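You operate a simulated robot arm through the tools that you are given. There is no shell and no other tool. Be economical: measure what you need, move in short steps, check, and stop when the job is done.

You are at the controls of a simulated two-armed robot. One attempt, no reset.

Task
Set the sliding stop to the gap on the order block and tighten the thumb screw.
Fine: against the matching spacer, which goes back where it was.
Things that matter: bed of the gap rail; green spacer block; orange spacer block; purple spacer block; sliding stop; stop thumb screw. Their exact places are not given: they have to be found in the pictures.

The check looks at the end state, three seconds after you hand in, the way a careful person would. Anything else that was tipped, shoved, dropped, spilled or broken makes it a failure.

Robot
Two 7-joint arms with two-finger parallel grippers on one trunk, hanging from a carriage that runs on a gantry, over the field with the corners [57.5, -181.1], [57.5, 48.9], [-70.5, 48.9], [-70.5, -181.1] (x, y) and turns from -281 to 407 degrees about z. Base frame: it is fixed where the carriage stands at the start and does not move with it; the origin is on the floor, on the carriage's upright axis, x ahead of it, y to its left, z up; the surface under the hand at the start is at about z = 88. Units: cm, degrees, N and s.
The left shoulder is at the start at [4, 17.3, 134.7], the right one opposite. With the tool pointing down near the work surface each hand reaches from about 10 to 74 cm from the robot's upright axis, wherever it stands, measured 20 degrees to its own side. Places, roughly: bed of the gap rail [30, 20, 90]; sliding stop [30, 30, 90]; stop thumb screw [30, 40, 90]. Payload 3.43 kg a hand.
The TCP of each hand is the grasp point between the finger pads, 3 cm short of the fingertips. In the tool frame z runs along the fingers and y along their closing line. Largest opening 9.4 cm; finger width 2.8, thickness 1; the body of the gripper, 5 by 9.6 cm, starts 5.5 cm behind the TCP.
Orientation is told as [roll, pitch, yaw] about the base's x, y, z axes, in that order, counted from this pose: with the fingers straight down and closing along the base's y, the tool's x points along the base's -x, its y along +y and its z along -z.

Tools
- The arms move only by the tool apply_moves. It takes "left_deltas", "right_deltas" or both (then of equal length, played together; a hand with none holds still); each is a list of rows, each a list of 6 numbers: the shift along the tool's x, y, z in cm, then the turn, a rotation vector about the tool's x, y, z in degrees. In form: [[x, y, z, rx, ry, rz], ...]. A call has 1 to 20 rows; each row is the pose to reach, as a shift and turn from the pose commanded when the call began, along the tool's axes at that moment. "left_gripper" and "right_gripper" are, for a hand that has rows, the gripper command, from -1 (shut) to 1 (fully open), values between in proportion, set as the call begins (left out, the last holds). A row lasts 0.2 s, in which the tool goes at most 5 cm and 8.6 degrees; a call with a longer step from one row to the next is refused whole, and so is a gripper value outside its range. Where a pose cannot be reached the arm comes as near as it can. A force on the tool above 40 N (or 10 N above the force at the start of the call, whichever is more), or a blocked arm, ends the call early, and 0.2 s more pass. Each finger travels about 7.2 cm/s and halts on what it meets, pressing with about 22 N; the grip force reading is that of the motor and also rises with nothing between the fingers. The clock runs only during rows and for 0.2 s after the last one: add rows that repeat a pose to give the fingers time. The reply holds the time, the measured pose of the TCP, the force on the tool along the base axes, the opening and the grip force, in the units named above and with some noise, with the torque about the TCP (base axes, N m) and any sound that the robot's microphone picked up, and new pictures: "pictures" is both (left out), scene, wrist or none (wrist: the cameras of the hands that moved).
- Cameras (640 x 400 px; columns grow to the right, rows downward): "scene" is now at [21.96, 3.82, 162.74]; the picture's right is [0.56, -0.83, 0.00], its down [-0.70, -0.47, -0.54] and it looks along [0.44, 0.30, -0.84] (base axes); focal length 290 px, centre (320, 200). "left" rides on the left gripper at [7.6, -1.4, -10.2] in its tool frame; the picture's right is [0.18, 0.98, 0.00], its down [-0.75, 0.14, -0.64] and it looks along [-0.63, 0.12, 0.77] (tool axes); focal length 243 px, centre (320, 200). "right" rides on the right gripper at [7.6, 1.4, -10.2] in its tool frame; the picture's right is [-0.18, 0.98, 0.00], its down [-0.75, -0.14, -0.64] and it looks along [-0.63, -0.12, 0.77] (tool axes); focal length 243 px, centre (320, 200).
- raise_lower(by): slides the trunk up (or, below 0, down) by that many cm; the arms and the scene camera ride with it, the base frame stays. It gives what a move gives, with no picture.
- drive_base(legs): drives the robot by 1 to 6 legs, each [ahead, left, turn to the left] in cm, cm and degrees, along the robot's own axes; the way and the turn of a leg run together, so that a leg with both is an arc; at most 150 cm and 180 degrees a leg. The arms and the cameras ride along, it lands a little off, and it stops where it bumps. It keeps to its track: a leg is cut to what the track allows. It gives what a move gives, and a new picture of the scene camera.
- aim_head(pan, tilt): turns the head with the scene camera to pan (to the left, within 86 degrees either way) and tilt (down, from -29 to 69), counted from straight ahead of the robot. It gives what a move gives, and a new picture of the scene camera.
- locate(camera, pixels): there is no depth. For up to 12 entries [column, row, z] of the newest picture of that camera ("zoom" is the newest enlarged one), the place [x, y] in the base frame at which the ray of that pixel passes the height z, good to about 0.2 cm. The clock stands still meanwhile.
- zoom(camera, box): a new picture of the part [left, top, right, bottom] of that camera's present view, enlarged. The clock stands still meanwhile.
- job_done(): hands the job in; it is judged then, once.

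Go step by step. Measure first, check grasps and placings, and put right what went wrong. The budget is 80 turns and 260 pictures, counting those below and the enlarged ones. Unless the task says otherwise, let go and move clear before handing in, and close with one line.

The tools are called after "Request:" by a JSON object that holds its "fn" and its "kwargs". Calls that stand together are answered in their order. apply_moves: Moves the arms, as the interface text tells. Its arguments: {"type":"object","properties":{"left_deltas":{"type":"array"},"left_gripper":{"type":"number"},"right_deltas":{"type":"array"},"right_gripper":{"type":"number"},"pictures":{"type":"string","enum":["both","scene","wrist","none"]}},"required":[]} The other tools are called the same way: raise_lower (by) slides the trunk up or down; drive_base (legs) drives the base; aim_head (pan, tilt) turns the head that bears the scene camera; locate (camera, pixels) gives the place at which the rays of pixels pass given heights; zoom (camera, box) takes an enlarged picture of a part of a camera's view; job_done () hands the job in.

At the start:

```text
time: 0.0
left_position: [34.38, 39.56, 122.03]
left_ee_rot: [0.0, 0.1, 0.0]
left_ft_force: [-0.1, 0.6, 0.1]
left_ft_torque: [0.01, 0.02, 0.08]
left_opening: 9.41
left_finger_force: 0.0
right_position: [31.56, 5.47, 128.69]
right_ee_rot: [0.0, 0.0, 0.0]
right_ft_force: [0.2, 0.5, -1.1]
right_ft_torque: [-0.01, -0.02, 0.02]
right_opening: 9.39
right_finger_force: 0.0
trunk travel left (down, up): [-50.0, 28.1]
robot x, y, heading: [-0.03, 0.09, 0.3]
head pan, tilt: [34.0, 57.6]
```

scene: 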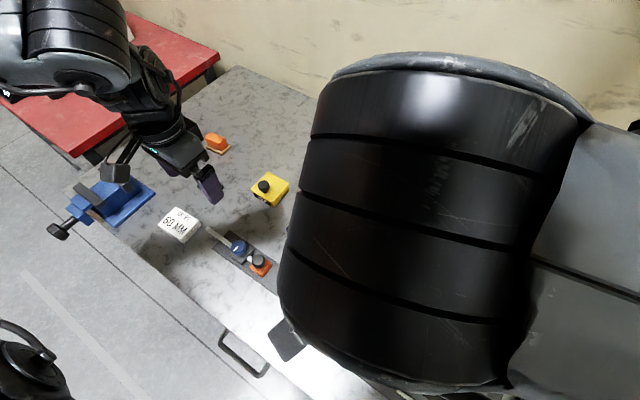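
right: 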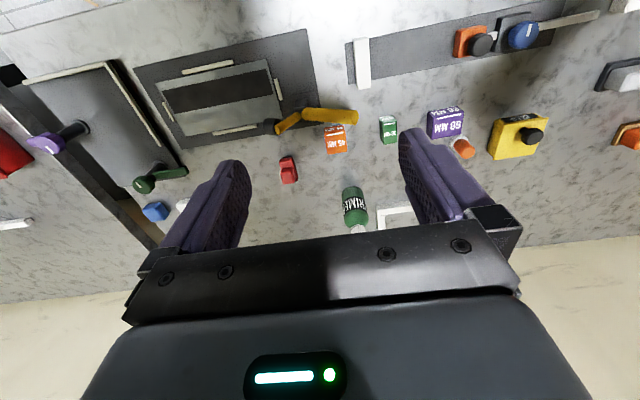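
left: 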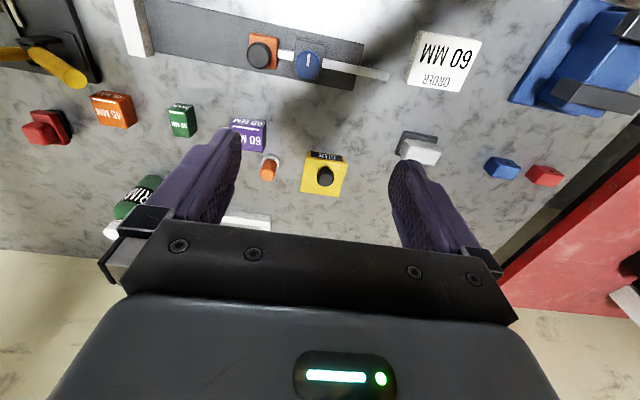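

The order block appears to read 60 MM in the left view at (440,65), and the rail runs from (135,25) to (390,75). I'll zoom for details.

Request:
{"fn": "zoom", "kwargs": {"camera": "left", "box": [80, 0, 400, 200]}}

Request:
{"fn": "zoom", "kwargs": {"camera": "right", "box": [300, 0, 620, 200]}}

Request:
{"fn": "zoom", "kwargs": {"camera": "scene", "box": [140, 120, 340, 300]}}

Request:
{"fn": "zoom", "kwargs": {"camera": "left", "box": [390, 10, 510, 110]}}

```text
2.00 times, centred on (240, 100) of left
```

zoom: 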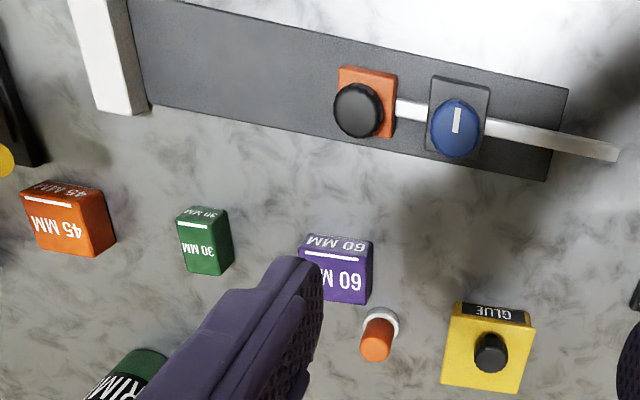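

```text
2.00 times, centred on (460, 100) of right
```

zoom: 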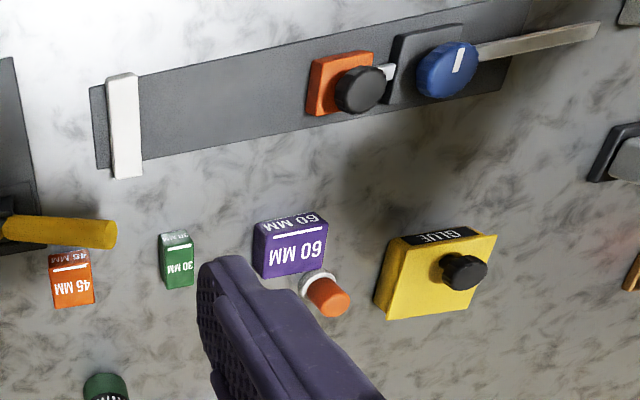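

```text
2.22 times, centred on (240, 210) of scene
```

zoom: 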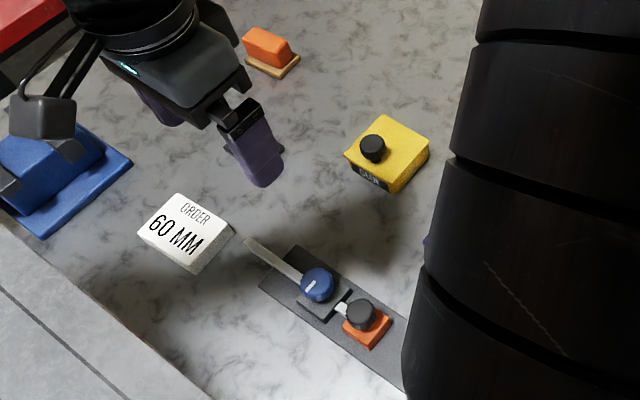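

```text
4.00 times, centred on (450, 60) of left
```

zoom: 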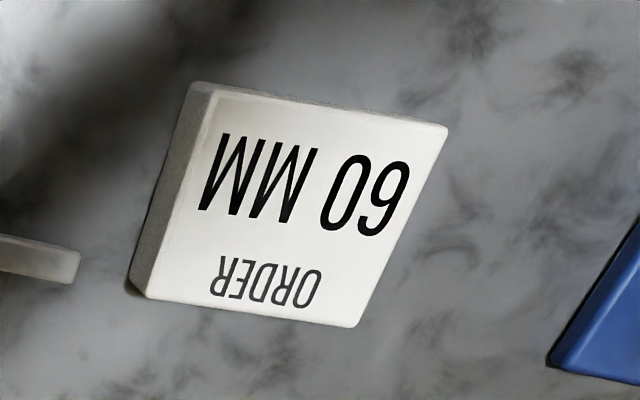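

Order is 60 MM, so the purple spacer matches. I'll move the left hand back toward the robot to get a clear view of rail and spacers.

Request:
{"fn": "apply_moves", "kwargs": {"left_deltas": [[4, -3, 0, 0, 0, 0], [8, -6, 0, 0, 0, 0], [12, -9, 0, 0, 0, 0], [14, -11, 0, 0, 0, 0], [14, -11, 0, 0, 0, 0]], "pictures": "wrist"}}

```text
time: 1.2
left_position: [28.22, 31.33, 125.98]
left_ee_rot: [0.0, -0.1, 0.2]
left_ft_force: [0.4, 0.0, -0.2]
left_ft_torque: [0.06, 0.02, 0.0]
left_opening: 9.42
left_finger_force: 0.1
left hand out of reach, approached as far as the arm can: row 2, 3, 4, 5
right_position: [31.63, 5.42, 128.73]
right_ee_rot: [0.0, 0.1, 0.0]
right_ft_force: [-0.2, -0.1, 0.5]
right_ft_torque: [-0.01, 0.01, -0.03]
right_opening: 9.4
right_finger_force: 0.1
trunk travel left (down, up): [-50.0, 28.1]
robot x, y, heading: [-0.28, 0.03, 0.4]
head pan, tilt: [34.0, 57.6]
```

left: 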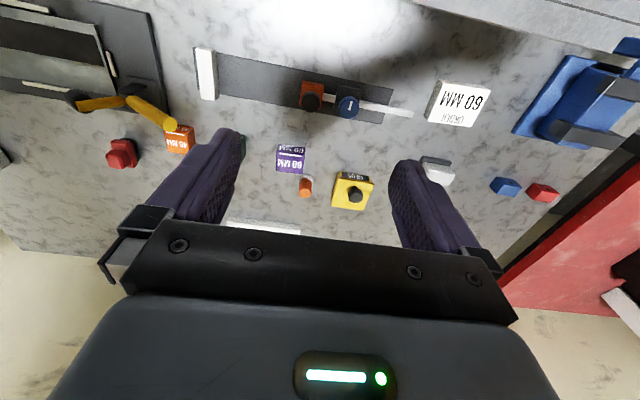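

The arm is near its inner reach limit. First measuring from this view.

Request:
{"fn": "zoom", "kwargs": {"camera": "left", "box": [180, 30, 420, 180]}}

Request:
{"fn": "locate", "kwargs": {"camera": "left", "pixels": [[197, 48, 88], [204, 100, 88], [392, 88, 88], [382, 124, 88], [277, 173, 88], [303, 174, 88], [311, 100, 92], [348, 106, 92], [440, 100, 88]]}}

Request:
{"fn": "locate", "kwargs": {"camera": "right", "pixels": [[362, 38, 88], [363, 89, 88], [427, 138, 88], [462, 134, 88], [388, 142, 88], [479, 44, 92], [521, 36, 92]]}}

```text
2.67 times, centred on (300, 105) of left
```

zoom: 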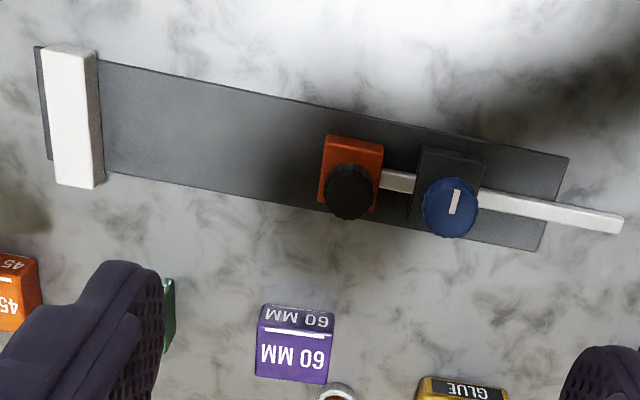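

```text
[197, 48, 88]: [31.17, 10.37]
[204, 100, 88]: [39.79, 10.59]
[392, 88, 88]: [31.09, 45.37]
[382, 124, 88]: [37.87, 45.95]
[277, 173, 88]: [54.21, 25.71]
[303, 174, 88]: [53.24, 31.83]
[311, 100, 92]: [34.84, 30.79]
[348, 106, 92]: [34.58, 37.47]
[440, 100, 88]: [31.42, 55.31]
```

```text
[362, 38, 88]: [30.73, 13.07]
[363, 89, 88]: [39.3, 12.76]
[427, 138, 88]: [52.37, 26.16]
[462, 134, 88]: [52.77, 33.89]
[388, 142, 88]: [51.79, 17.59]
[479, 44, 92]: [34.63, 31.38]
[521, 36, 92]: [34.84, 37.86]
```

The rail lies along y at x≈34.6. The anvil's inner face is near y=13, the stop near y=31 and the blue screw near y=37.6, with the purple spacer near (52,30). I'll shift the base back and left so both hands are centred on the work.

Request:
{"fn": "drive_base", "kwargs": {"legs": [[-12, 24, 0]]}}

Request:
{"fn": "aim_head", "kwargs": {"pan": 0, "tilt": 60}}

```text
time: 3.1
left_position: [16.21, 55.09, 125.93]
left_ee_rot: [-0.1, -0.1, 0.0]
left_ft_force: [-1.0, 0.1, -0.6]
left_ft_torque: [-0.02, -0.01, -0.01]
left_opening: 9.41
left_finger_force: 0.0
right_position: [19.58, 29.12, 128.79]
right_ee_rot: [-0.1, 0.0, -0.2]
right_ft_force: [0.0, -0.1, -0.1]
right_ft_torque: [0.03, -0.02, -0.01]
right_opening: 9.39
right_finger_force: 0.2
trunk travel left (down, up): [-50.0, 28.1]
robot x, y, heading: [-11.85, 23.51, -0.4]
head pan, tilt: [34.0, 57.6]
```

scene: 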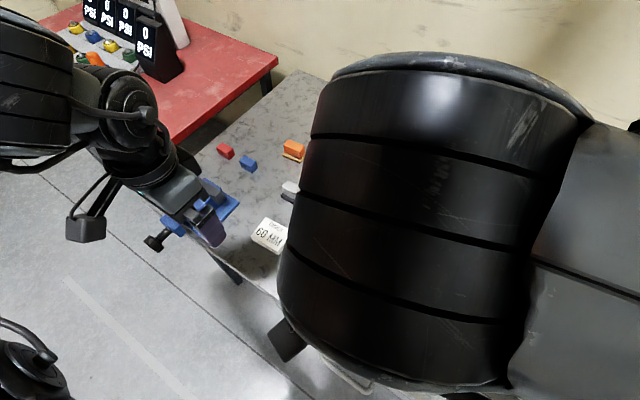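

```text
time: 4.1
left_position: [16.23, 55.09, 125.93]
left_ee_rot: [0.0, -0.1, 0.0]
left_ft_force: [-0.6, 0.4, 0.2]
left_ft_torque: [0.01, -0.01, 0.0]
left_opening: 9.37
left_finger_force: 0.0
right_position: [19.64, 29.18, 128.76]
right_ee_rot: [0.1, 0.0, -0.2]
right_ft_force: [0.1, 0.1, 0.2]
right_ft_torque: [0.01, 0.01, -0.01]
right_opening: 9.4
right_finger_force: 0.1
trunk travel left (down, up): [-50.0, 28.1]
robot x, y, heading: [-11.89, 23.89, -0.2]
head pan, tilt: [0.0, 60.0]
```

scene: 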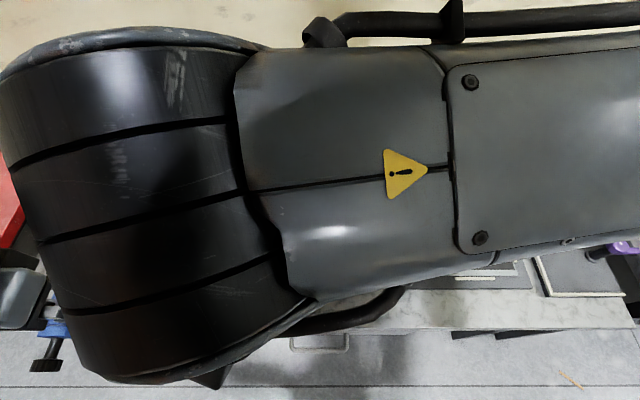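

The arm blocks the head view, so I'll rely on the wrist cameras. Moving the right hand above the purple spacer to look straight down at it.

Request:
{"fn": "apply_moves", "kwargs": {"right_deltas": [[-4.5, 0, 1.5, 0, 0, 0], [-9, 0, 3, 0, 0, 0], [-13.5, 0, 4.5, 0, 0, 0], [-18, 0, 6, 0, 0, 0], [-22.5, 0, 8, 0, 0, 0], [-27, 0, 10, 0, 0, 0], [-30, 0, 12, 0, 0, 0], [-32, 0, 14, 0, 0, 0], [-32, 0, 14, 0, 0, 0]], "pictures": "both"}}

```text
time: 6.1
left_position: [16.14, 55.02, 126.04]
left_ee_rot: [0.0, 0.0, 0.0]
left_ft_force: [0.1, -0.4, 0.0]
left_ft_torque: [-0.02, 0.02, -0.03]
left_opening: 9.4
left_finger_force: 0.0
right_position: [45.39, 29.8, 115.65]
right_ee_rot: [0.0, 0.0, -0.3]
right_ft_force: [0.0, -1.2, 0.3]
right_ft_torque: [-0.01, 0.0, 0.0]
right_opening: 9.4
right_finger_force: 0.1
right hand out of reach, approached as far as the arm can: row 6, 7, 8, 9
trunk travel left (down, up): [-50.0, 28.1]
robot x, y, heading: [-12.25, 23.74, -0.0]
head pan, tilt: [0.0, 60.0]
```

scene: 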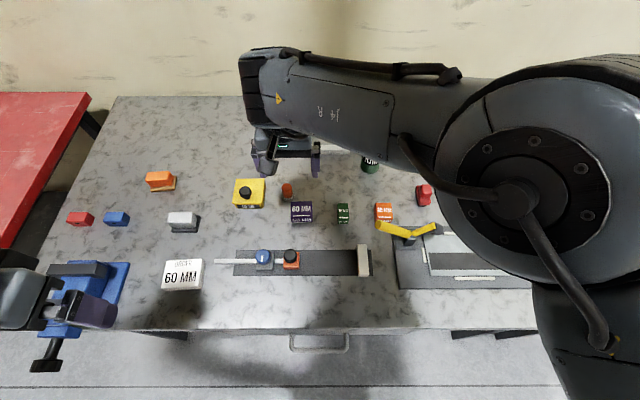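
right: 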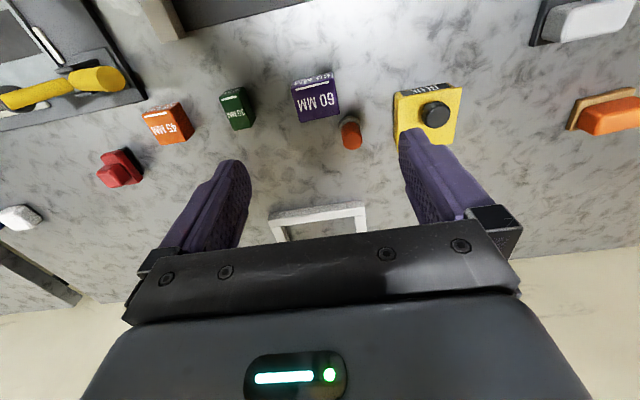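

The scene view is now useful, but the right hand is at its reach limit. I'll drive ahead and slightly left.

Request:
{"fn": "drive_base", "kwargs": {"legs": [[8, 6, 0]]}}

Request:
{"fn": "zoom", "kwargs": {"camera": "right", "box": [120, 0, 440, 200]}}

Request:
{"fn": "zoom", "kwargs": {"camera": "scene", "box": [180, 160, 440, 300]}}

```text
time: 7.2
left_position: [24.29, 61.16, 126.01]
left_ee_rot: [0.1, -0.1, 0.1]
left_ft_force: [0.7, -1.0, 0.5]
left_ft_torque: [0.01, 0.03, -0.03]
left_opening: 9.41
left_finger_force: 0.0
right_position: [53.37, 35.94, 115.75]
right_ee_rot: [0.1, -0.1, -0.2]
right_ft_force: [-0.4, 0.2, 0.0]
right_ft_torque: [-0.05, 0.02, 0.01]
right_opening: 9.39
right_finger_force: 0.1
trunk travel left (down, up): [-50.0, 28.1]
robot x, y, heading: [-4.15, 29.77, -0.0]
head pan, tilt: [0.0, 60.0]
```

scene: 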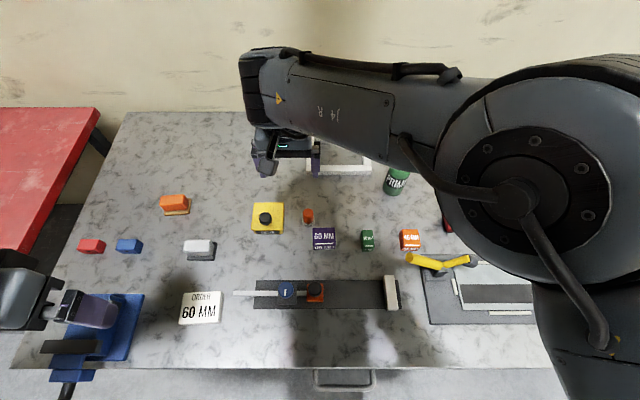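

```text
2.00 times, centred on (280, 100) of right
```

zoom: 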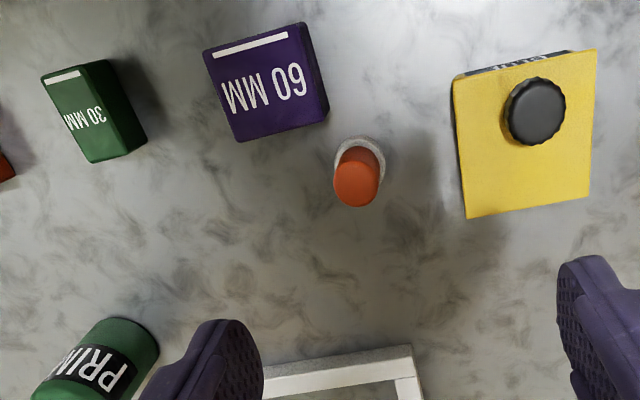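

```text
2.46 times, centred on (310, 230) of scene
```

zoom: 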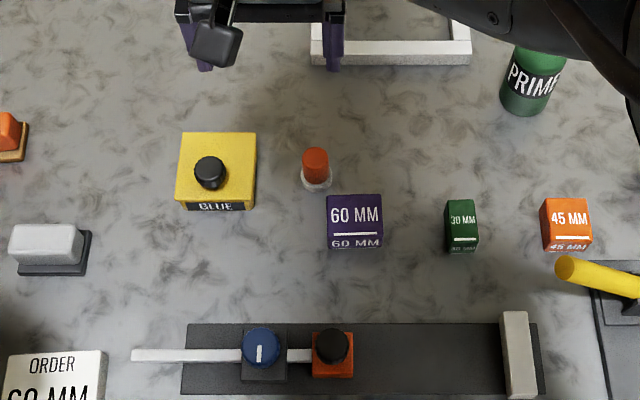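

Measuring the spacer's height and corners by matching the two cameras.

Request:
{"fn": "locate", "kwargs": {"camera": "zoom", "pixels": [[326, 196, 92], [381, 194, 92], [382, 235, 92], [327, 237, 92], [326, 196, 94], [381, 194, 94], [382, 235, 94], [327, 237, 94], [328, 249, 88], [382, 248, 88]]}}

Request:
{"fn": "locate", "kwargs": {"camera": "right", "pixels": [[238.5, 70, 92], [281, 53, 92], [270, 11, 92], [221.5, 25, 92], [238.5, 70, 94], [281, 53, 94], [270, 11, 94], [221.5, 25, 94], [284, 55, 88]]}}

```text
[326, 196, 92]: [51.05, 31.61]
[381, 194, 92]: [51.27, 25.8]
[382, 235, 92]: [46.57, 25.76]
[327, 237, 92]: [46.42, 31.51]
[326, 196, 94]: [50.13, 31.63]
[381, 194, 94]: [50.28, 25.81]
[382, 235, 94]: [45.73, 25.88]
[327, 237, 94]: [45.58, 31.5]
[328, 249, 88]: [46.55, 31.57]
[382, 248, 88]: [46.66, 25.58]
```

```text
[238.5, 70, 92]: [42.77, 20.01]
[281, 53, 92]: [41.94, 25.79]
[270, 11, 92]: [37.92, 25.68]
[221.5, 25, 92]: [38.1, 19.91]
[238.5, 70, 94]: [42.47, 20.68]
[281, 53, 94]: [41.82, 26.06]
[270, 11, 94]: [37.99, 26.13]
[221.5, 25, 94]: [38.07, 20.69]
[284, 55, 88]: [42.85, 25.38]
```

Spacer: top at z≈92.7, centre ≈(48.4, 28.8), about 6 (y) × 4.6 (x). Turning the right hand 90° and moving above it, with a check of the landed pose.

Request:
{"fn": "apply_moves", "kwargs": {"right_deltas": [[0, -1, 0, 0, 0, -8], [0, -2, 0, 0, 0, -16], [0, -3, 0, 0, 0, -24], [1, -4, 0, 0, 0, -32], [2, -5, 0, 0, 0, -40], [3, -6, 0, 0, 0, -48], [4, -7.2, 0, 0, 0, -56], [5, -7.2, 0, 0, 0, -64], [5, -7.2, 2, 0, 0, -72], [5, -7.2, 4, 0, 0, -80], [5, -7.2, 5, 0, 0, -88], [5, -7.2, 5, 0, 0, -90], [5, -7.2, 5, 0, 0, -90]], "right_gripper": 0.6, "pictures": "both"}}

```text
time: 8.5
left_position: [24.34, 61.03, 126.02]
left_ee_rot: [0.1, -0.2, 0.1]
left_ft_force: [0.2, 0.4, 0.0]
left_ft_torque: [-0.02, 0.04, 0.02]
left_opening: 9.43
left_finger_force: 0.0
right_position: [35.59, 38.35, 113.32]
right_ee_rot: [10.3, 8.0, 35.6]
right_ft_force: [0.4, -0.7, 0.4]
right_ft_torque: [0.01, -0.01, -0.02]
right_opening: 7.53
right_finger_force: 0.0
right hand out of reach, approached as far as the arm can: row 1, 2, 3, 4, 5, 6
trunk travel left (down, up): [-50.0, 28.1]
robot x, y, heading: [-4.04, 29.71, 0.0]
head pan, tilt: [0.0, 60.0]
stopped in row 6 (right hand): the arm was blocked; the commanded pose is now the measured one
```

scene: 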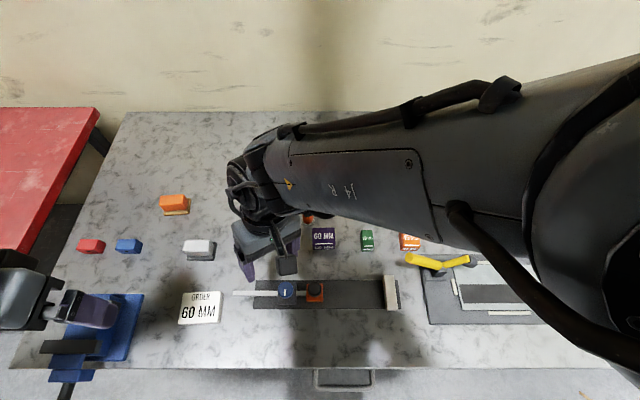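
right: 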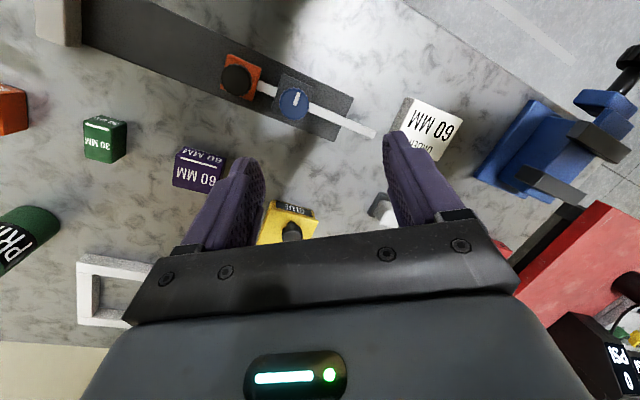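

The yaw + direction hits a joint limit (arm stopped, nothing touched). Undoing the turn, then trying the other direction.

Request:
{"fn": "apply_moves", "kwargs": {"right_deltas": [[-0.5, -2.4, -1, 1.5, -2.2, 7], [-1.1, -4.8, -1.5, 3.1, -4.4, 14], [-1.7, -7.2, -2, 4.7, -6.7, 21], [-2.3, -9.6, -2, 6.3, -9, 28], [-2.8, -12.2, -2, 7.8, -11.2, 34.9], [-2.8, -12.2, -2, 7.8, -11.2, 34.9]], "pictures": "none"}}

```text
time: 9.9
left_position: [24.2, 61.15, 126.05]
left_ee_rot: [0.1, -0.1, 0.2]
left_ft_force: [-0.1, 0.1, 0.1]
left_ft_torque: [0.02, 0.02, 0.02]
left_opening: 9.41
left_finger_force: 0.0
right_position: [44.87, 29.97, 112.59]
right_ee_rot: [-0.6, -0.7, 0.1]
right_ft_force: [0.6, -0.2, -0.4]
right_ft_torque: [0.04, 0.0, -0.01]
right_opening: 7.51
right_finger_force: 0.1
trunk travel left (down, up): [-50.0, 28.1]
robot x, y, heading: [-3.9, 29.48, -0.0]
head pan, tilt: [0.0, 60.0]
```

Back upright. Now turning the other way (yaw −90).

Request:
{"fn": "apply_moves", "kwargs": {"right_deltas": [[-0.5, -0.2, 0, 0, 0, 8], [-1, -0.4, 0, 0, 0, 16], [-1.5, -0.6, 0, 0, 0, 24], [-2, -0.8, 0, 0, 0, 32], [-2.5, -1, 0, 0, 0, 40], [-3, -1.2, 0, 0, 0, 48], [-3.5, -1.2, 0, 0, 0, 56], [-3.5, -1.2, 0, 0, 0, 64], [-3.5, -1.2, 0, 0, 0, 72], [-3.5, -1.2, 0, 0, 0, 80], [-3.5, -1.2, 0, 0, 0, 88], [-3.5, -1.2, 0, 0, 0, 90], [-3.5, -1.2, 0, 0, 0, 90]], "pictures": "both"}}

```text
time: 12.7
left_position: [24.21, 61.11, 126.05]
left_ee_rot: [0.0, -0.1, 0.0]
left_ft_force: [-0.1, 0.0, -0.7]
left_ft_torque: [0.0, 0.02, -0.02]
left_opening: 9.41
left_finger_force: 0.0
right_position: [48.27, 28.84, 112.73]
right_ee_rot: [0.7, -0.6, -89.9]
right_ft_force: [-0.6, 0.6, 0.5]
right_ft_torque: [0.0, -0.01, 0.01]
right_opening: 7.53
right_finger_force: 0.1
trunk travel left (down, up): [-50.0, 28.1]
robot x, y, heading: [-4.13, 29.18, -0.2]
head pan, tilt: [0.0, 60.0]
```

scene: 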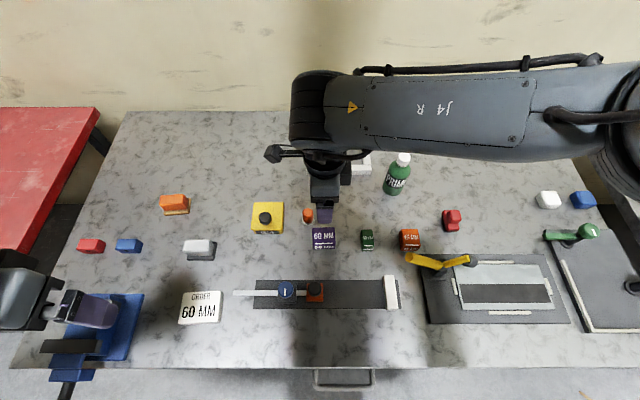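
right: 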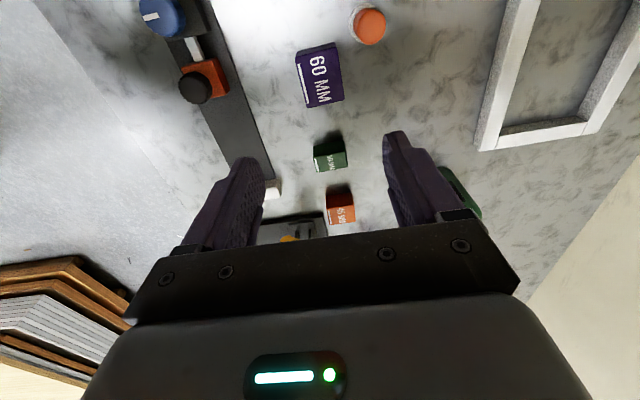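

Works. Measuring the spacer in this view, and the rail in the scene view.

Request:
{"fn": "zoom", "kwargs": {"camera": "right", "box": [260, 20, 380, 120]}}

Request:
{"fn": "zoom", "kwargs": {"camera": "scene", "box": [225, 215, 415, 325]}}

```text
4.00 times, centred on (320, 70) of right
```

zoom: 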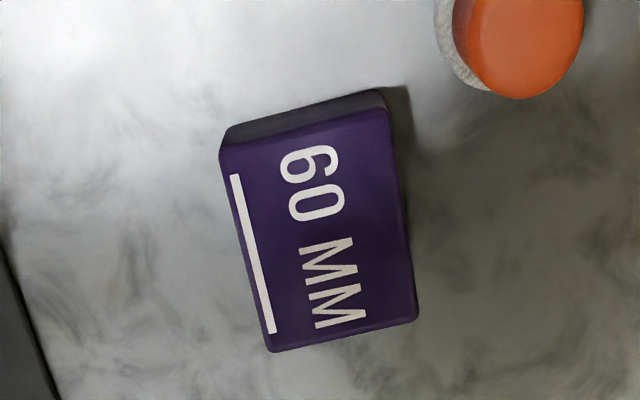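

```text
3.37 times, centred on (320, 270) of scene
```

zoom: 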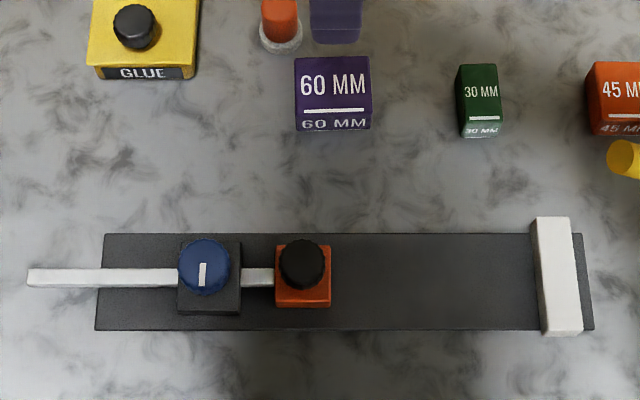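

Request:
{"fn": "locate", "kwargs": {"camera": "right", "pixels": [[295, 57.5, 92.6], [337, 47, 92.6], [344, 99.5, 92.6], [308, 107.5, 92.6]]}}

Request:
{"fn": "locate", "kwargs": {"camera": "zoom", "pixels": [[295, 58, 92.6], [370, 58, 92.6], [371, 116, 92.6], [297, 118, 92.6], [104, 234, 89], [594, 329, 89], [537, 320, 89], [545, 335, 90], [276, 307, 89], [331, 307, 89], [302, 264, 94], [205, 265, 94]]}}

```text
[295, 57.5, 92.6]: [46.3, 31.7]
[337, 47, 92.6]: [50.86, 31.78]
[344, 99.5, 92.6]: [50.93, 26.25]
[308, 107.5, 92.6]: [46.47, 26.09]
```

```text
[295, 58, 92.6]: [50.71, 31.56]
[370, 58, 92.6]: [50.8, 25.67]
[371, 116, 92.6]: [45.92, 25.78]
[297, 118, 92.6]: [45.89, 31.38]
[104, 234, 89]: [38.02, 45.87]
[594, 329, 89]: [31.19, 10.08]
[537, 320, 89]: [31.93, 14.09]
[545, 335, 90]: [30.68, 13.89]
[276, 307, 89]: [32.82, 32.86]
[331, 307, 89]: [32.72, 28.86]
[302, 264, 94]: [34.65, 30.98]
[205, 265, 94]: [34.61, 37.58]
```

Spacer centre (48.5, 28.8), top ≈92.6. Correcting the small tilt and descending to just above it.

Request:
{"fn": "apply_moves", "kwargs": {"right_deltas": [[-0.05, 0.1, 4.5, 0.7, 0.6, 0], [-0.1, 0.23, 9, 0.7, 0.6, 0], [-0.1, 0.23, 13, 0.7, 0.6, 0], [-0.1, 0.23, 16.5, 0.7, 0.6, 0], [-0.1, 0.23, 16.5, 0.7, 0.6, 0]], "pictures": "both"}}

```text
time: 13.9
left_position: [24.21, 61.13, 125.87]
left_ee_rot: [0.0, -0.1, 0.1]
left_ft_force: [0.3, 0.3, 0.0]
left_ft_torque: [-0.02, -0.02, -0.01]
left_opening: 9.39
left_finger_force: 0.1
right_position: [48.71, 28.38, 96.34]
right_ee_rot: [-0.1, 0.0, -89.7]
right_ft_force: [-0.6, -0.5, 0.3]
right_ft_torque: [0.01, -0.01, -0.02]
right_opening: 7.52
right_finger_force: 0.0
trunk travel left (down, up): [-50.0, 28.1]
robot x, y, heading: [-3.98, 29.71, -0.0]
head pan, tilt: [0.0, 60.0]
```

scene: 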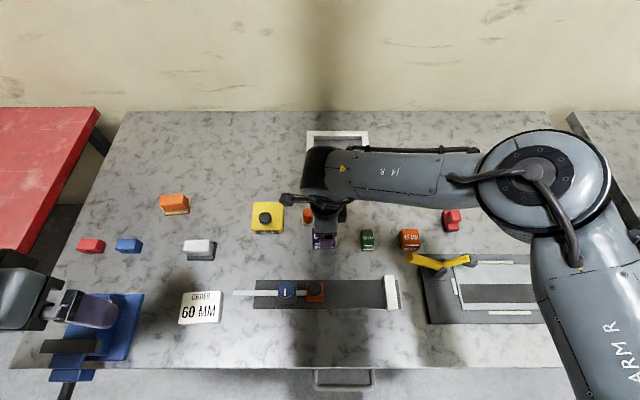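
right: 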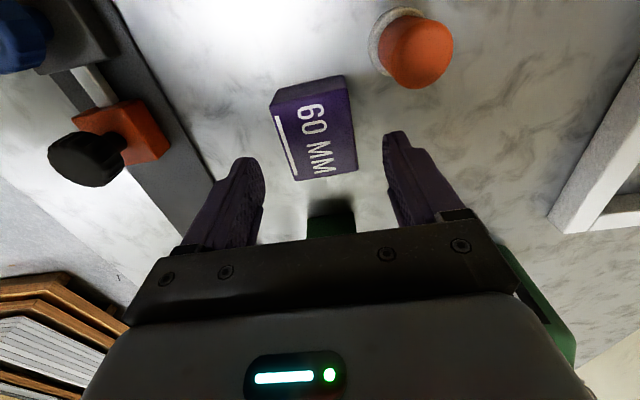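

Request:
{"fn": "locate", "kwargs": {"camera": "right", "pixels": [[273, 112, 92.6], [347, 93, 92.6], [357, 169, 92.6], [298, 180, 92.6]]}}

```text
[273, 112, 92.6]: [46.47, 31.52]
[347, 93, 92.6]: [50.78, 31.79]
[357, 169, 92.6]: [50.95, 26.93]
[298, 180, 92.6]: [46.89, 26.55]
```

Centred within 0.5 cm; descending to grasp height and closing.

Request:
{"fn": "apply_moves", "kwargs": {"right_deltas": [[0.45, -0.1, 1, 0, 0, 0], [0.45, -0.1, 2.5, 0, 0, 0], [0.45, -0.1, 3.7, 0, 0, 0], [0.45, -0.1, 4.3, 0, 0, 0], [0.45, -0.1, 4.3, 0, 0, 0]], "pictures": "wrist"}}

Request:
{"fn": "apply_moves", "kwargs": {"right_deltas": [[0, 0, 0, 0, 0, 0], [0, 0, 0, 0, 0, 0], [0, 0, 0, 0, 0, 0], [0, 0, 0, 0, 0, 0]], "right_gripper": -0.2, "pictures": "wrist"}}

```text
time: 15.1
left_position: [24.21, 61.04, 125.92]
left_ee_rot: [0.0, -0.1, 0.1]
left_ft_force: [-0.5, 0.2, 0.0]
left_ft_torque: [0.0, -0.01, 0.02]
left_opening: 9.41
left_finger_force: 0.1
right_position: [48.54, 28.89, 91.86]
right_ee_rot: [-0.1, 0.0, -89.8]
right_ft_force: [-0.1, -0.8, 0.4]
right_ft_torque: [0.0, 0.0, 0.01]
right_opening: 7.52
right_finger_force: 0.1
trunk travel left (down, up): [-50.0, 28.1]
robot x, y, heading: [-3.9, 29.51, -0.1]
head pan, tilt: [0.0, 60.0]
```

right: 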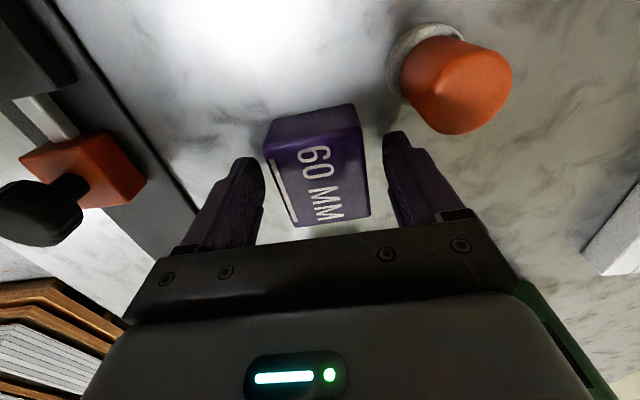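

```text
time: 16.1
left_position: [24.19, 61.19, 125.99]
left_ee_rot: [0.0, -0.3, 0.1]
left_ft_force: [0.4, -0.5, -0.9]
left_ft_torque: [0.02, 0.01, 0.0]
left_opening: 9.4
left_finger_force: 0.0
right_position: [48.71, 28.95, 92.15]
right_ee_rot: [0.0, 0.0, -89.8]
right_ft_force: [-3.0, 0.4, 19.4]
right_ft_torque: [0.05, 0.05, -0.01]
right_opening: 4.97
right_finger_force: 21.4
trunk travel left (down, up): [-50.0, 28.1]
robot x, y, heading: [-4.0, 29.89, -0.1]
head pan, tilt: [0.0, 60.0]
```

right: 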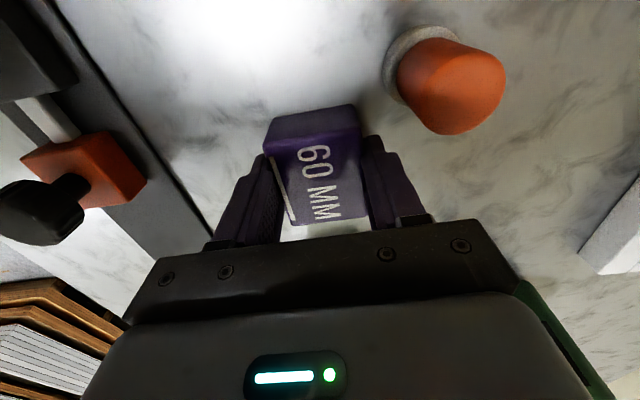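

Gripped at 4.97 cm, hand at (48.7, 28.95, 92.1) — that's home for the return. Lifting.

Request:
{"fn": "apply_moves", "kwargs": {"right_deltas": [[0, 0, -1, 0, 0, 0], [0, 0, -3, 0, 0, 0], [0, 0, -6, 0, 0, 0], [0, 0, -8, 0, 0, 0], [0, 0, -8, 0, 0, 0]], "pictures": "both"}}

```text
time: 17.3
left_position: [24.17, 61.1, 125.91]
left_ee_rot: [0.0, -0.2, 0.1]
left_ft_force: [0.7, 0.0, -0.5]
left_ft_torque: [0.01, 0.0, -0.01]
left_opening: 9.38
left_finger_force: 0.0
right_position: [48.54, 29.02, 99.84]
right_ee_rot: [-0.1, 0.0, -89.8]
right_ft_force: [-0.9, -0.2, 0.0]
right_ft_torque: [0.0, 0.0, -0.01]
right_opening: 3.76
right_finger_force: 0.1
trunk travel left (down, up): [-50.0, 28.1]
robot x, y, heading: [-3.92, 29.71, -0.3]
head pan, tilt: [0.0, 60.0]
```

scene: 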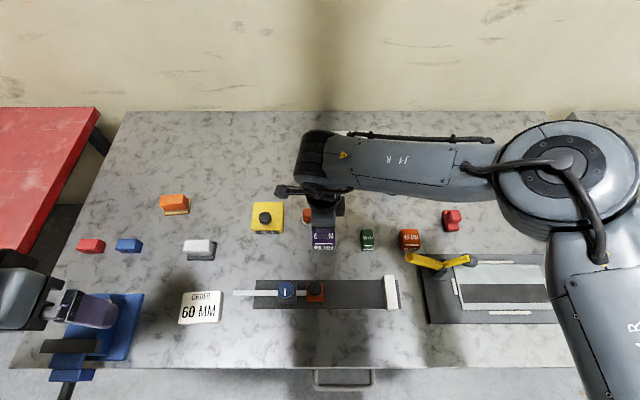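
right: 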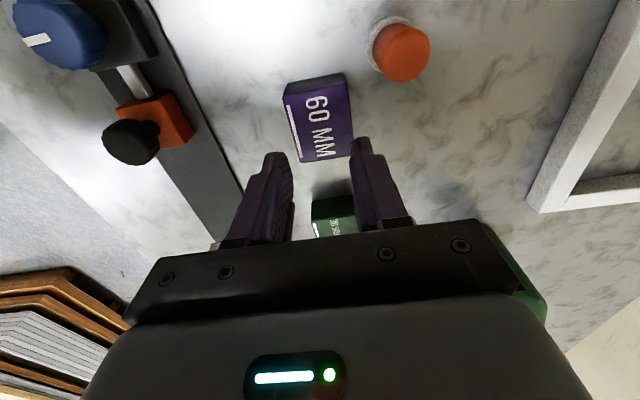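

The block wasn't held: the fingertips likely pressed on the table (19 N upward) and stalled at 4.97. I'll re-measure the block and grip about 1 cm higher.

Request:
{"fn": "zoom", "kwargs": {"camera": "right", "box": [240, 50, 400, 250]}}

Request:
{"fn": "zoom", "kwargs": {"camera": "scene", "box": [225, 215, 415, 325]}}

Request:
{"fn": "locate", "kwargs": {"camera": "right", "pixels": [[284, 93, 92.6], [347, 78, 92.6], [352, 154, 92.6], [300, 163, 92.6]]}}

```text
2.00 times, centred on (320, 150) of right
```

zoom: 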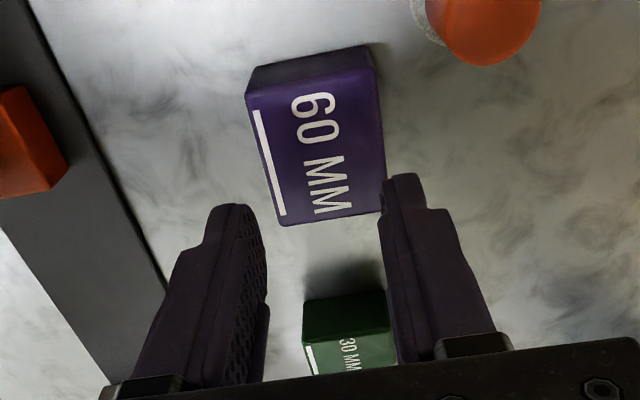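

```text
3.37 times, centred on (320, 270) of scene
```

zoom: 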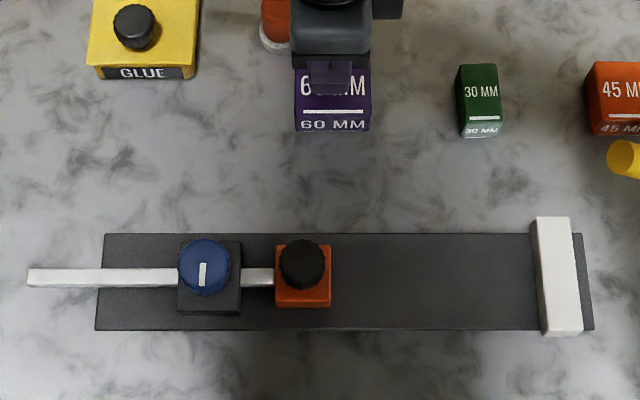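

```text
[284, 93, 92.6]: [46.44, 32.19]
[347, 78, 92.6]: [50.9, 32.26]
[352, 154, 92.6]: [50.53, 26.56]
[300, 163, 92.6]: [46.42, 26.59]
```

Block is unmoved. Re-opening, descending to z≈93 and closing harder.

Request:
{"fn": "apply_moves", "kwargs": {"right_deltas": [[0, 0, 0, 0, 0, 0], [0, 0, 0, 0, 0, 0], [0, 0, 0, 0, 0, 0], [0, 0, 3, 0, 0, 0], [0, 0, 5.5, 0, 0, 0], [0, 0, 6.9, 0, 0, 0], [0, 0, 6.9, 0, 0, 0]], "right_gripper": 0.5, "pictures": "none"}}

Request:
{"fn": "apply_moves", "kwargs": {"right_deltas": [[0, 0, 0, 0, 0, 0], [0, 0, 0, 0, 0, 0], [0, 0, 0, 0, 0, 0], [0, 0, 0, 0, 0, 0]], "right_gripper": -1, "pictures": "wrist"}}

```text
time: 18.9
left_position: [24.24, 61.07, 125.94]
left_ee_rot: [0.1, -0.1, 0.1]
left_ft_force: [-0.4, -0.8, 0.4]
left_ft_torque: [0.01, 0.03, -0.01]
left_opening: 9.43
left_finger_force: 0.0
right_position: [48.51, 29.19, 93.07]
right_ee_rot: [-0.1, 0.0, -90.0]
right_ft_force: [-0.2, -0.1, -0.3]
right_ft_torque: [0.02, -0.01, 0.01]
right_opening: 7.07
right_finger_force: 0.0
trunk travel left (down, up): [-50.0, 28.1]
robot x, y, heading: [-4.1, 30.08, 0.2]
head pan, tilt: [0.0, 60.0]
```

```text
time: 19.9
left_position: [24.15, 61.04, 125.97]
left_ee_rot: [0.0, -0.1, 0.1]
left_ft_force: [-0.2, 0.2, -0.6]
left_ft_torque: [-0.01, -0.01, 0.0]
left_opening: 9.4
left_finger_force: 0.1
right_position: [48.55, 29.18, 92.98]
right_ee_rot: [-0.1, 0.0, -89.7]
right_ft_force: [0.0, 0.5, 0.1]
right_ft_torque: [-0.01, -0.03, 0.0]
right_opening: 4.95
right_finger_force: 21.9
trunk travel left (down, up): [-50.0, 28.1]
robot x, y, heading: [-3.68, 29.72, 0.1]
head pan, tilt: [0.0, 60.0]
```

right: 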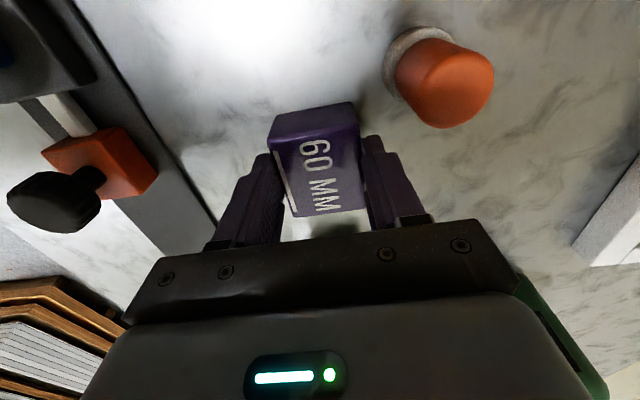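

Grip is 4.95 cm with no upward force this time. Lifting slowly.

Request:
{"fn": "apply_moves", "kwargs": {"right_deltas": [[0, 0, -0.3, 0, 0, 0], [0, 0, -0.6, 0, 0, 0], [0, 0, -1, 0, 0, 0], [0, 0, -1.5, 0, 0, 0], [0, 0, -1.5, 0, 0, 0]], "pictures": "both"}}

```text
time: 21.1
left_position: [24.25, 61.04, 125.95]
left_ee_rot: [-0.1, -0.1, 0.1]
left_ft_force: [1.0, 0.3, 0.3]
left_ft_torque: [0.0, 0.0, 0.06]
left_opening: 9.41
left_finger_force: 0.1
right_position: [48.49, 28.93, 94.48]
right_ee_rot: [-0.2, 0.0, -89.9]
right_ft_force: [0.1, -0.1, -1.3]
right_ft_torque: [-0.02, -0.03, -0.01]
right_opening: 4.94
right_finger_force: 21.8
trunk travel left (down, up): [-50.0, 28.1]
robot x, y, heading: [-3.95, 29.81, -0.1]
head pan, tilt: [0.0, 60.0]
```

scene: 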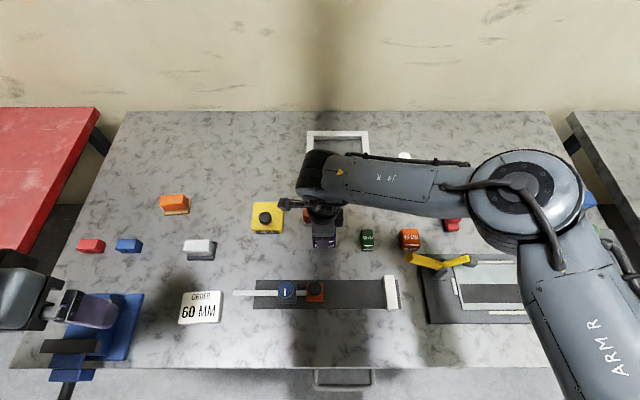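
right: 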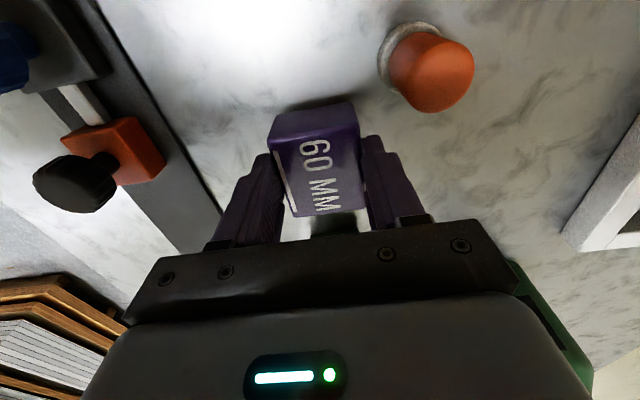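

Spacer held. Home grasp pose is (48.53, 29.1, 93.0). Lifting and carrying it over the bed to about (34.6, 19).

Request:
{"fn": "apply_moves", "kwargs": {"right_deltas": [[0, 0, -3, 0, 0, 0], [0, 0, -6.5, 0, 0, 0], [-2, -2.5, -6.5, 0, 0, 0], [-4, -5.5, -6.5, 0, 0, 0], [-6, -8.5, -6.5, 0, 0, 0], [-8, -11.2, -6.5, 0, 0, 0], [-10, -13.9, -6.5, 0, 0, 0], [-10, -13.9, -6.5, 0, 0, 0]], "pictures": "both"}}

```text
time: 22.9
left_position: [24.1, 61.2, 125.97]
left_ee_rot: [0.0, -0.2, 0.0]
left_ft_force: [0.2, 1.0, 0.1]
left_ft_torque: [0.01, 0.01, -0.02]
left_opening: 9.39
left_finger_force: 0.1
right_position: [34.65, 19.15, 100.87]
right_ee_rot: [-0.1, -0.1, -89.8]
right_ft_force: [-0.4, 0.0, -1.1]
right_ft_torque: [0.03, 0.0, 0.01]
right_opening: 4.9
right_finger_force: 21.9
trunk travel left (down, up): [-50.0, 28.1]
robot x, y, heading: [-3.95, 29.74, 0.1]
head pan, tilt: [0.0, 60.0]
```

scene: 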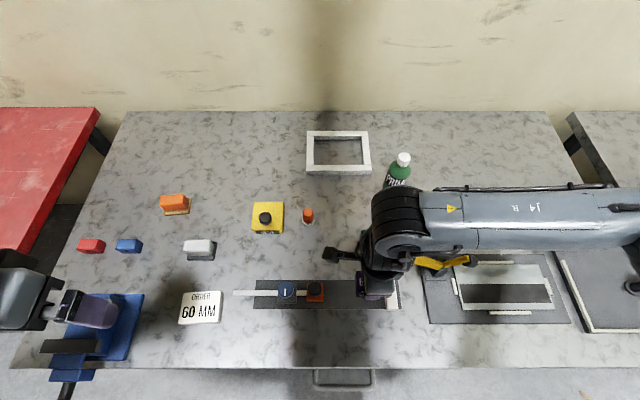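
right: 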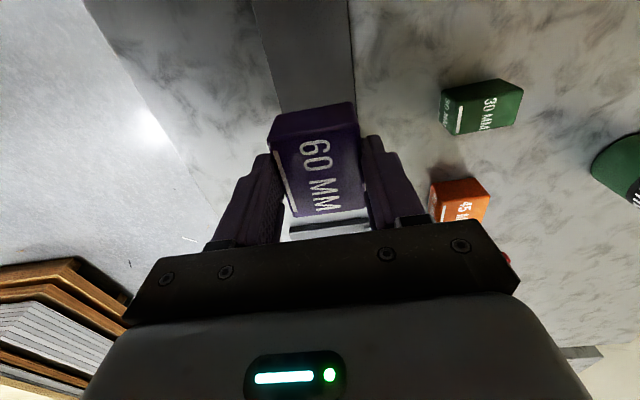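

Checking the anvil gap in the wrist view.

Request:
{"fn": "zoom", "kwargs": {"camera": "right", "box": [240, 80, 400, 250]}}

Request:
{"fn": "zoom", "kwargs": {"camera": "scene", "box": [300, 220, 460, 330]}}

```text
2.35 times, centred on (320, 165) of right
```

zoom: 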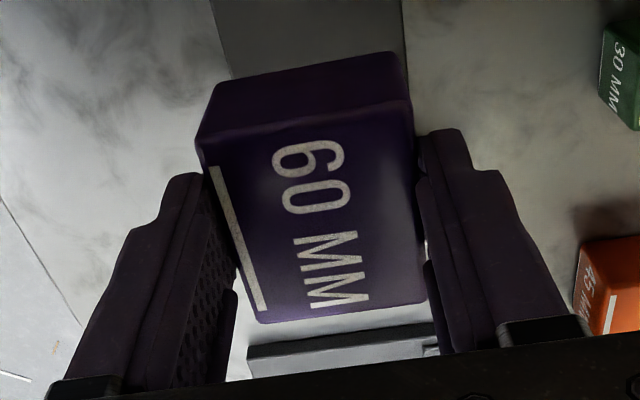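

```text
3.64 times, centred on (380, 275) of scene
```

zoom: 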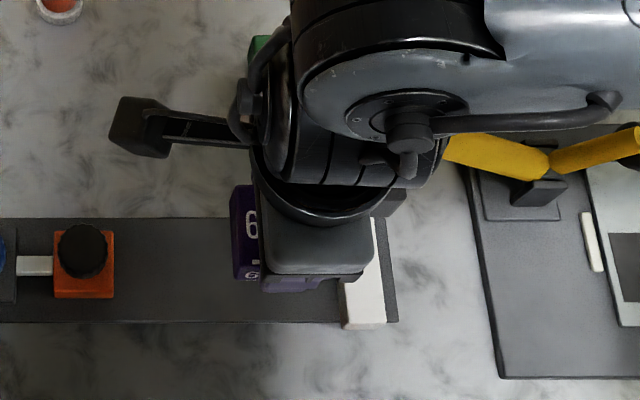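

The yellow handle tip triangulates to about (39.7, 10, 100), clear of the hand. Lowering the spacer near the bed with ~0.7 cm gap to the anvil.

Request:
{"fn": "apply_moves", "kwargs": {"right_deltas": [[-0.5, 0, 1.5, 0, 0, 0], [-0.95, 0, 3.5, 0, 0, 0], [-0.95, 0, 5.5, 0, 0, 0], [-0.95, 0, 5.9, 0, 0, 0], [-0.95, 0, 5.9, 0, 0, 0]], "pictures": "both"}}

```text
time: 24.1
left_position: [24.19, 61.07, 126.04]
left_ee_rot: [0.0, -0.1, 0.1]
left_ft_force: [-0.2, -0.4, -0.4]
left_ft_torque: [-0.01, -0.04, 0.0]
left_opening: 9.38
left_finger_force: 0.0
right_position: [34.56, 18.02, 95.11]
right_ee_rot: [-0.1, 0.0, -89.7]
right_ft_force: [-0.7, 0.0, -1.3]
right_ft_torque: [0.01, 0.03, -0.01]
right_opening: 4.94
right_finger_force: 22.0
trunk travel left (down, up): [-50.0, 28.1]
robot x, y, heading: [-3.96, 29.82, 0.1]
head pan, tilt: [0.0, 60.0]
```

scene: 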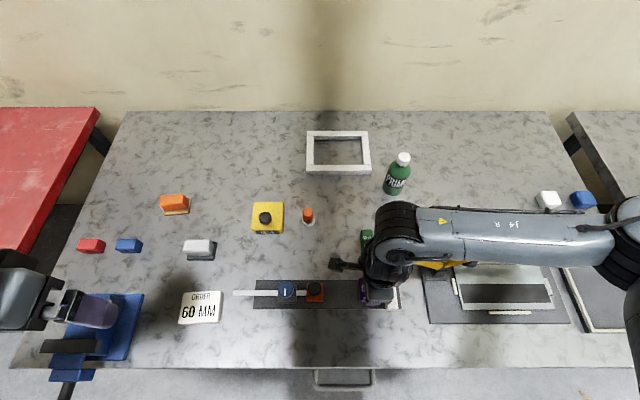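
right: 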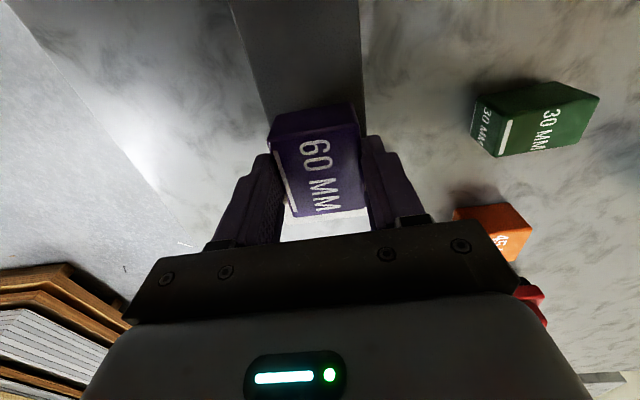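

Lowering in small steps until contact shows in the force.

Request:
{"fn": "apply_moves", "kwargs": {"right_deltas": [[0, 0, 0.3, 0, 0, 0], [0, 0, 0.6, 0, 0, 0], [0, 0, 0.6, 0, 0, 0]], "pictures": "none"}}

Request:
{"fn": "apply_moves", "kwargs": {"right_deltas": [[0, 0, 0.2, 0, 0, 0], [0, 0, 0.4, 0, 0, 0], [0, 0, 0.4, 0, 0, 0]], "pictures": "none"}}

```text
time: 24.9
left_position: [24.14, 61.05, 125.96]
left_ee_rot: [0.0, -0.1, 0.0]
left_ft_force: [-0.3, -0.4, -0.1]
left_ft_torque: [-0.02, -0.03, -0.01]
left_opening: 9.4
left_finger_force: 0.0
right_position: [34.8, 18.14, 94.46]
right_ee_rot: [0.0, 0.0, -89.9]
right_ft_force: [-0.8, 0.2, -0.2]
right_ft_torque: [0.01, -0.01, 0.01]
right_opening: 4.92
right_finger_force: 22.0
trunk travel left (down, up): [-50.0, 28.1]
robot x, y, heading: [-3.86, 29.73, 0.1]
head pan, tilt: [0.0, 60.0]
```

```text
time: 25.7
left_position: [24.27, 61.1, 125.97]
left_ee_rot: [0.0, -0.2, 0.1]
left_ft_force: [-0.1, 0.8, -0.5]
left_ft_torque: [0.0, 0.01, -0.05]
left_opening: 9.4
left_finger_force: 0.1
right_position: [34.7, 17.98, 94.03]
right_ee_rot: [-0.1, 0.0, -89.9]
right_ft_force: [0.0, 0.3, -1.0]
right_ft_torque: [-0.02, 0.0, -0.01]
right_opening: 4.94
right_finger_force: 22.0
trunk travel left (down, up): [-50.0, 28.1]
robot x, y, heading: [-3.93, 29.62, -0.3]
head pan, tilt: [0.0, 60.0]
```

Request:
{"fn": "apply_moves", "kwargs": {"right_deltas": [[0, 0, 0.2, 0, 0, 0], [0, 0, 0.2, 0, 0, 0]], "pictures": "none"}}

Request:
{"fn": "apply_moves", "kwargs": {"right_deltas": [[0, 0, 0.2, 0, 0, 0], [0, 0, 0.2, 0, 0, 0]], "pictures": "wrist"}}

```text
time: 26.3
left_position: [24.21, 61.08, 125.97]
left_ee_rot: [0.0, -0.1, 0.0]
left_ft_force: [-0.2, 0.1, -0.5]
left_ft_torque: [0.05, 0.01, -0.01]
left_opening: 9.41
left_finger_force: 0.1
right_position: [34.6, 18.03, 93.91]
right_ee_rot: [-0.1, -0.1, -89.8]
right_ft_force: [-0.8, 0.1, -1.4]
right_ft_torque: [0.01, 0.0, 0.05]
right_opening: 4.93
right_finger_force: 22.0
trunk travel left (down, up): [-50.0, 28.1]
robot x, y, heading: [-4.11, 29.82, -0.2]
head pan, tilt: [0.0, 60.0]
```

```text
time: 26.9
left_position: [24.2, 61.13, 125.99]
left_ee_rot: [-0.1, 0.0, 0.0]
left_ft_force: [0.6, 0.4, -0.8]
left_ft_torque: [-0.01, 0.02, 0.01]
left_opening: 9.38
left_finger_force: 0.1
right_position: [34.69, 17.89, 93.73]
right_ee_rot: [0.0, 0.0, -89.8]
right_ft_force: [-0.6, -0.2, -0.8]
right_ft_torque: [-0.01, -0.02, -0.02]
right_opening: 4.93
right_finger_force: 21.7
trunk travel left (down, up): [-50.0, 28.1]
robot x, y, heading: [-4.21, 29.63, -0.3]
head pan, tilt: [0.0, 60.0]
```

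right: 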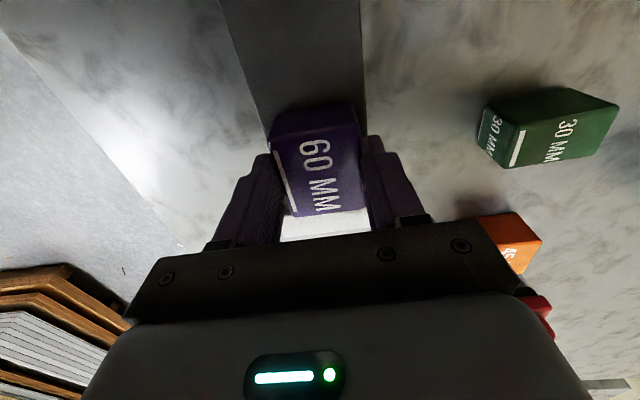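

Request:
{"fn": "apply_moves", "kwargs": {"right_deltas": [[0, 0, 0.2, 0, 0, 0], [0, 0, 0.2, 0, 0, 0]], "pictures": "none"}}

Request:
{"fn": "apply_moves", "kwargs": {"right_deltas": [[0, 0, 0.2, 0, 0, 0], [0, 0, 0.2, 0, 0, 0]], "pictures": "none"}}

```text
time: 27.5
left_position: [24.28, 61.14, 125.92]
left_ee_rot: [0.0, -0.1, 0.1]
left_ft_force: [-0.4, 0.5, -0.3]
left_ft_torque: [-0.01, -0.01, -0.02]
left_opening: 9.39
left_finger_force: 0.0
right_position: [34.74, 18.04, 93.48]
right_ee_rot: [-0.2, 0.0, -89.9]
right_ft_force: [0.0, -0.2, -1.0]
right_ft_torque: [0.02, -0.03, -0.01]
right_opening: 4.96
right_finger_force: 21.8
trunk travel left (down, up): [-50.0, 28.1]
robot x, y, heading: [-4.1, 29.67, -0.1]
head pan, tilt: [0.0, 60.0]
```

```text
time: 28.1
left_position: [24.19, 61.09, 125.98]
left_ee_rot: [0.0, -0.1, 0.2]
left_ft_force: [0.3, 0.1, -0.6]
left_ft_torque: [-0.01, 0.01, 0.02]
left_opening: 9.4
left_finger_force: 0.1
right_position: [34.6, 18.08, 93.42]
right_ee_rot: [-0.1, -0.1, -89.8]
right_ft_force: [-4.7, -0.8, 15.9]
right_ft_torque: [-0.03, 0.16, 0.0]
right_opening: 4.97
right_finger_force: 21.7
trunk travel left (down, up): [-50.0, 28.1]
robot x, y, heading: [-3.94, 29.26, 0.2]
head pan, tilt: [0.0, 60.0]
```

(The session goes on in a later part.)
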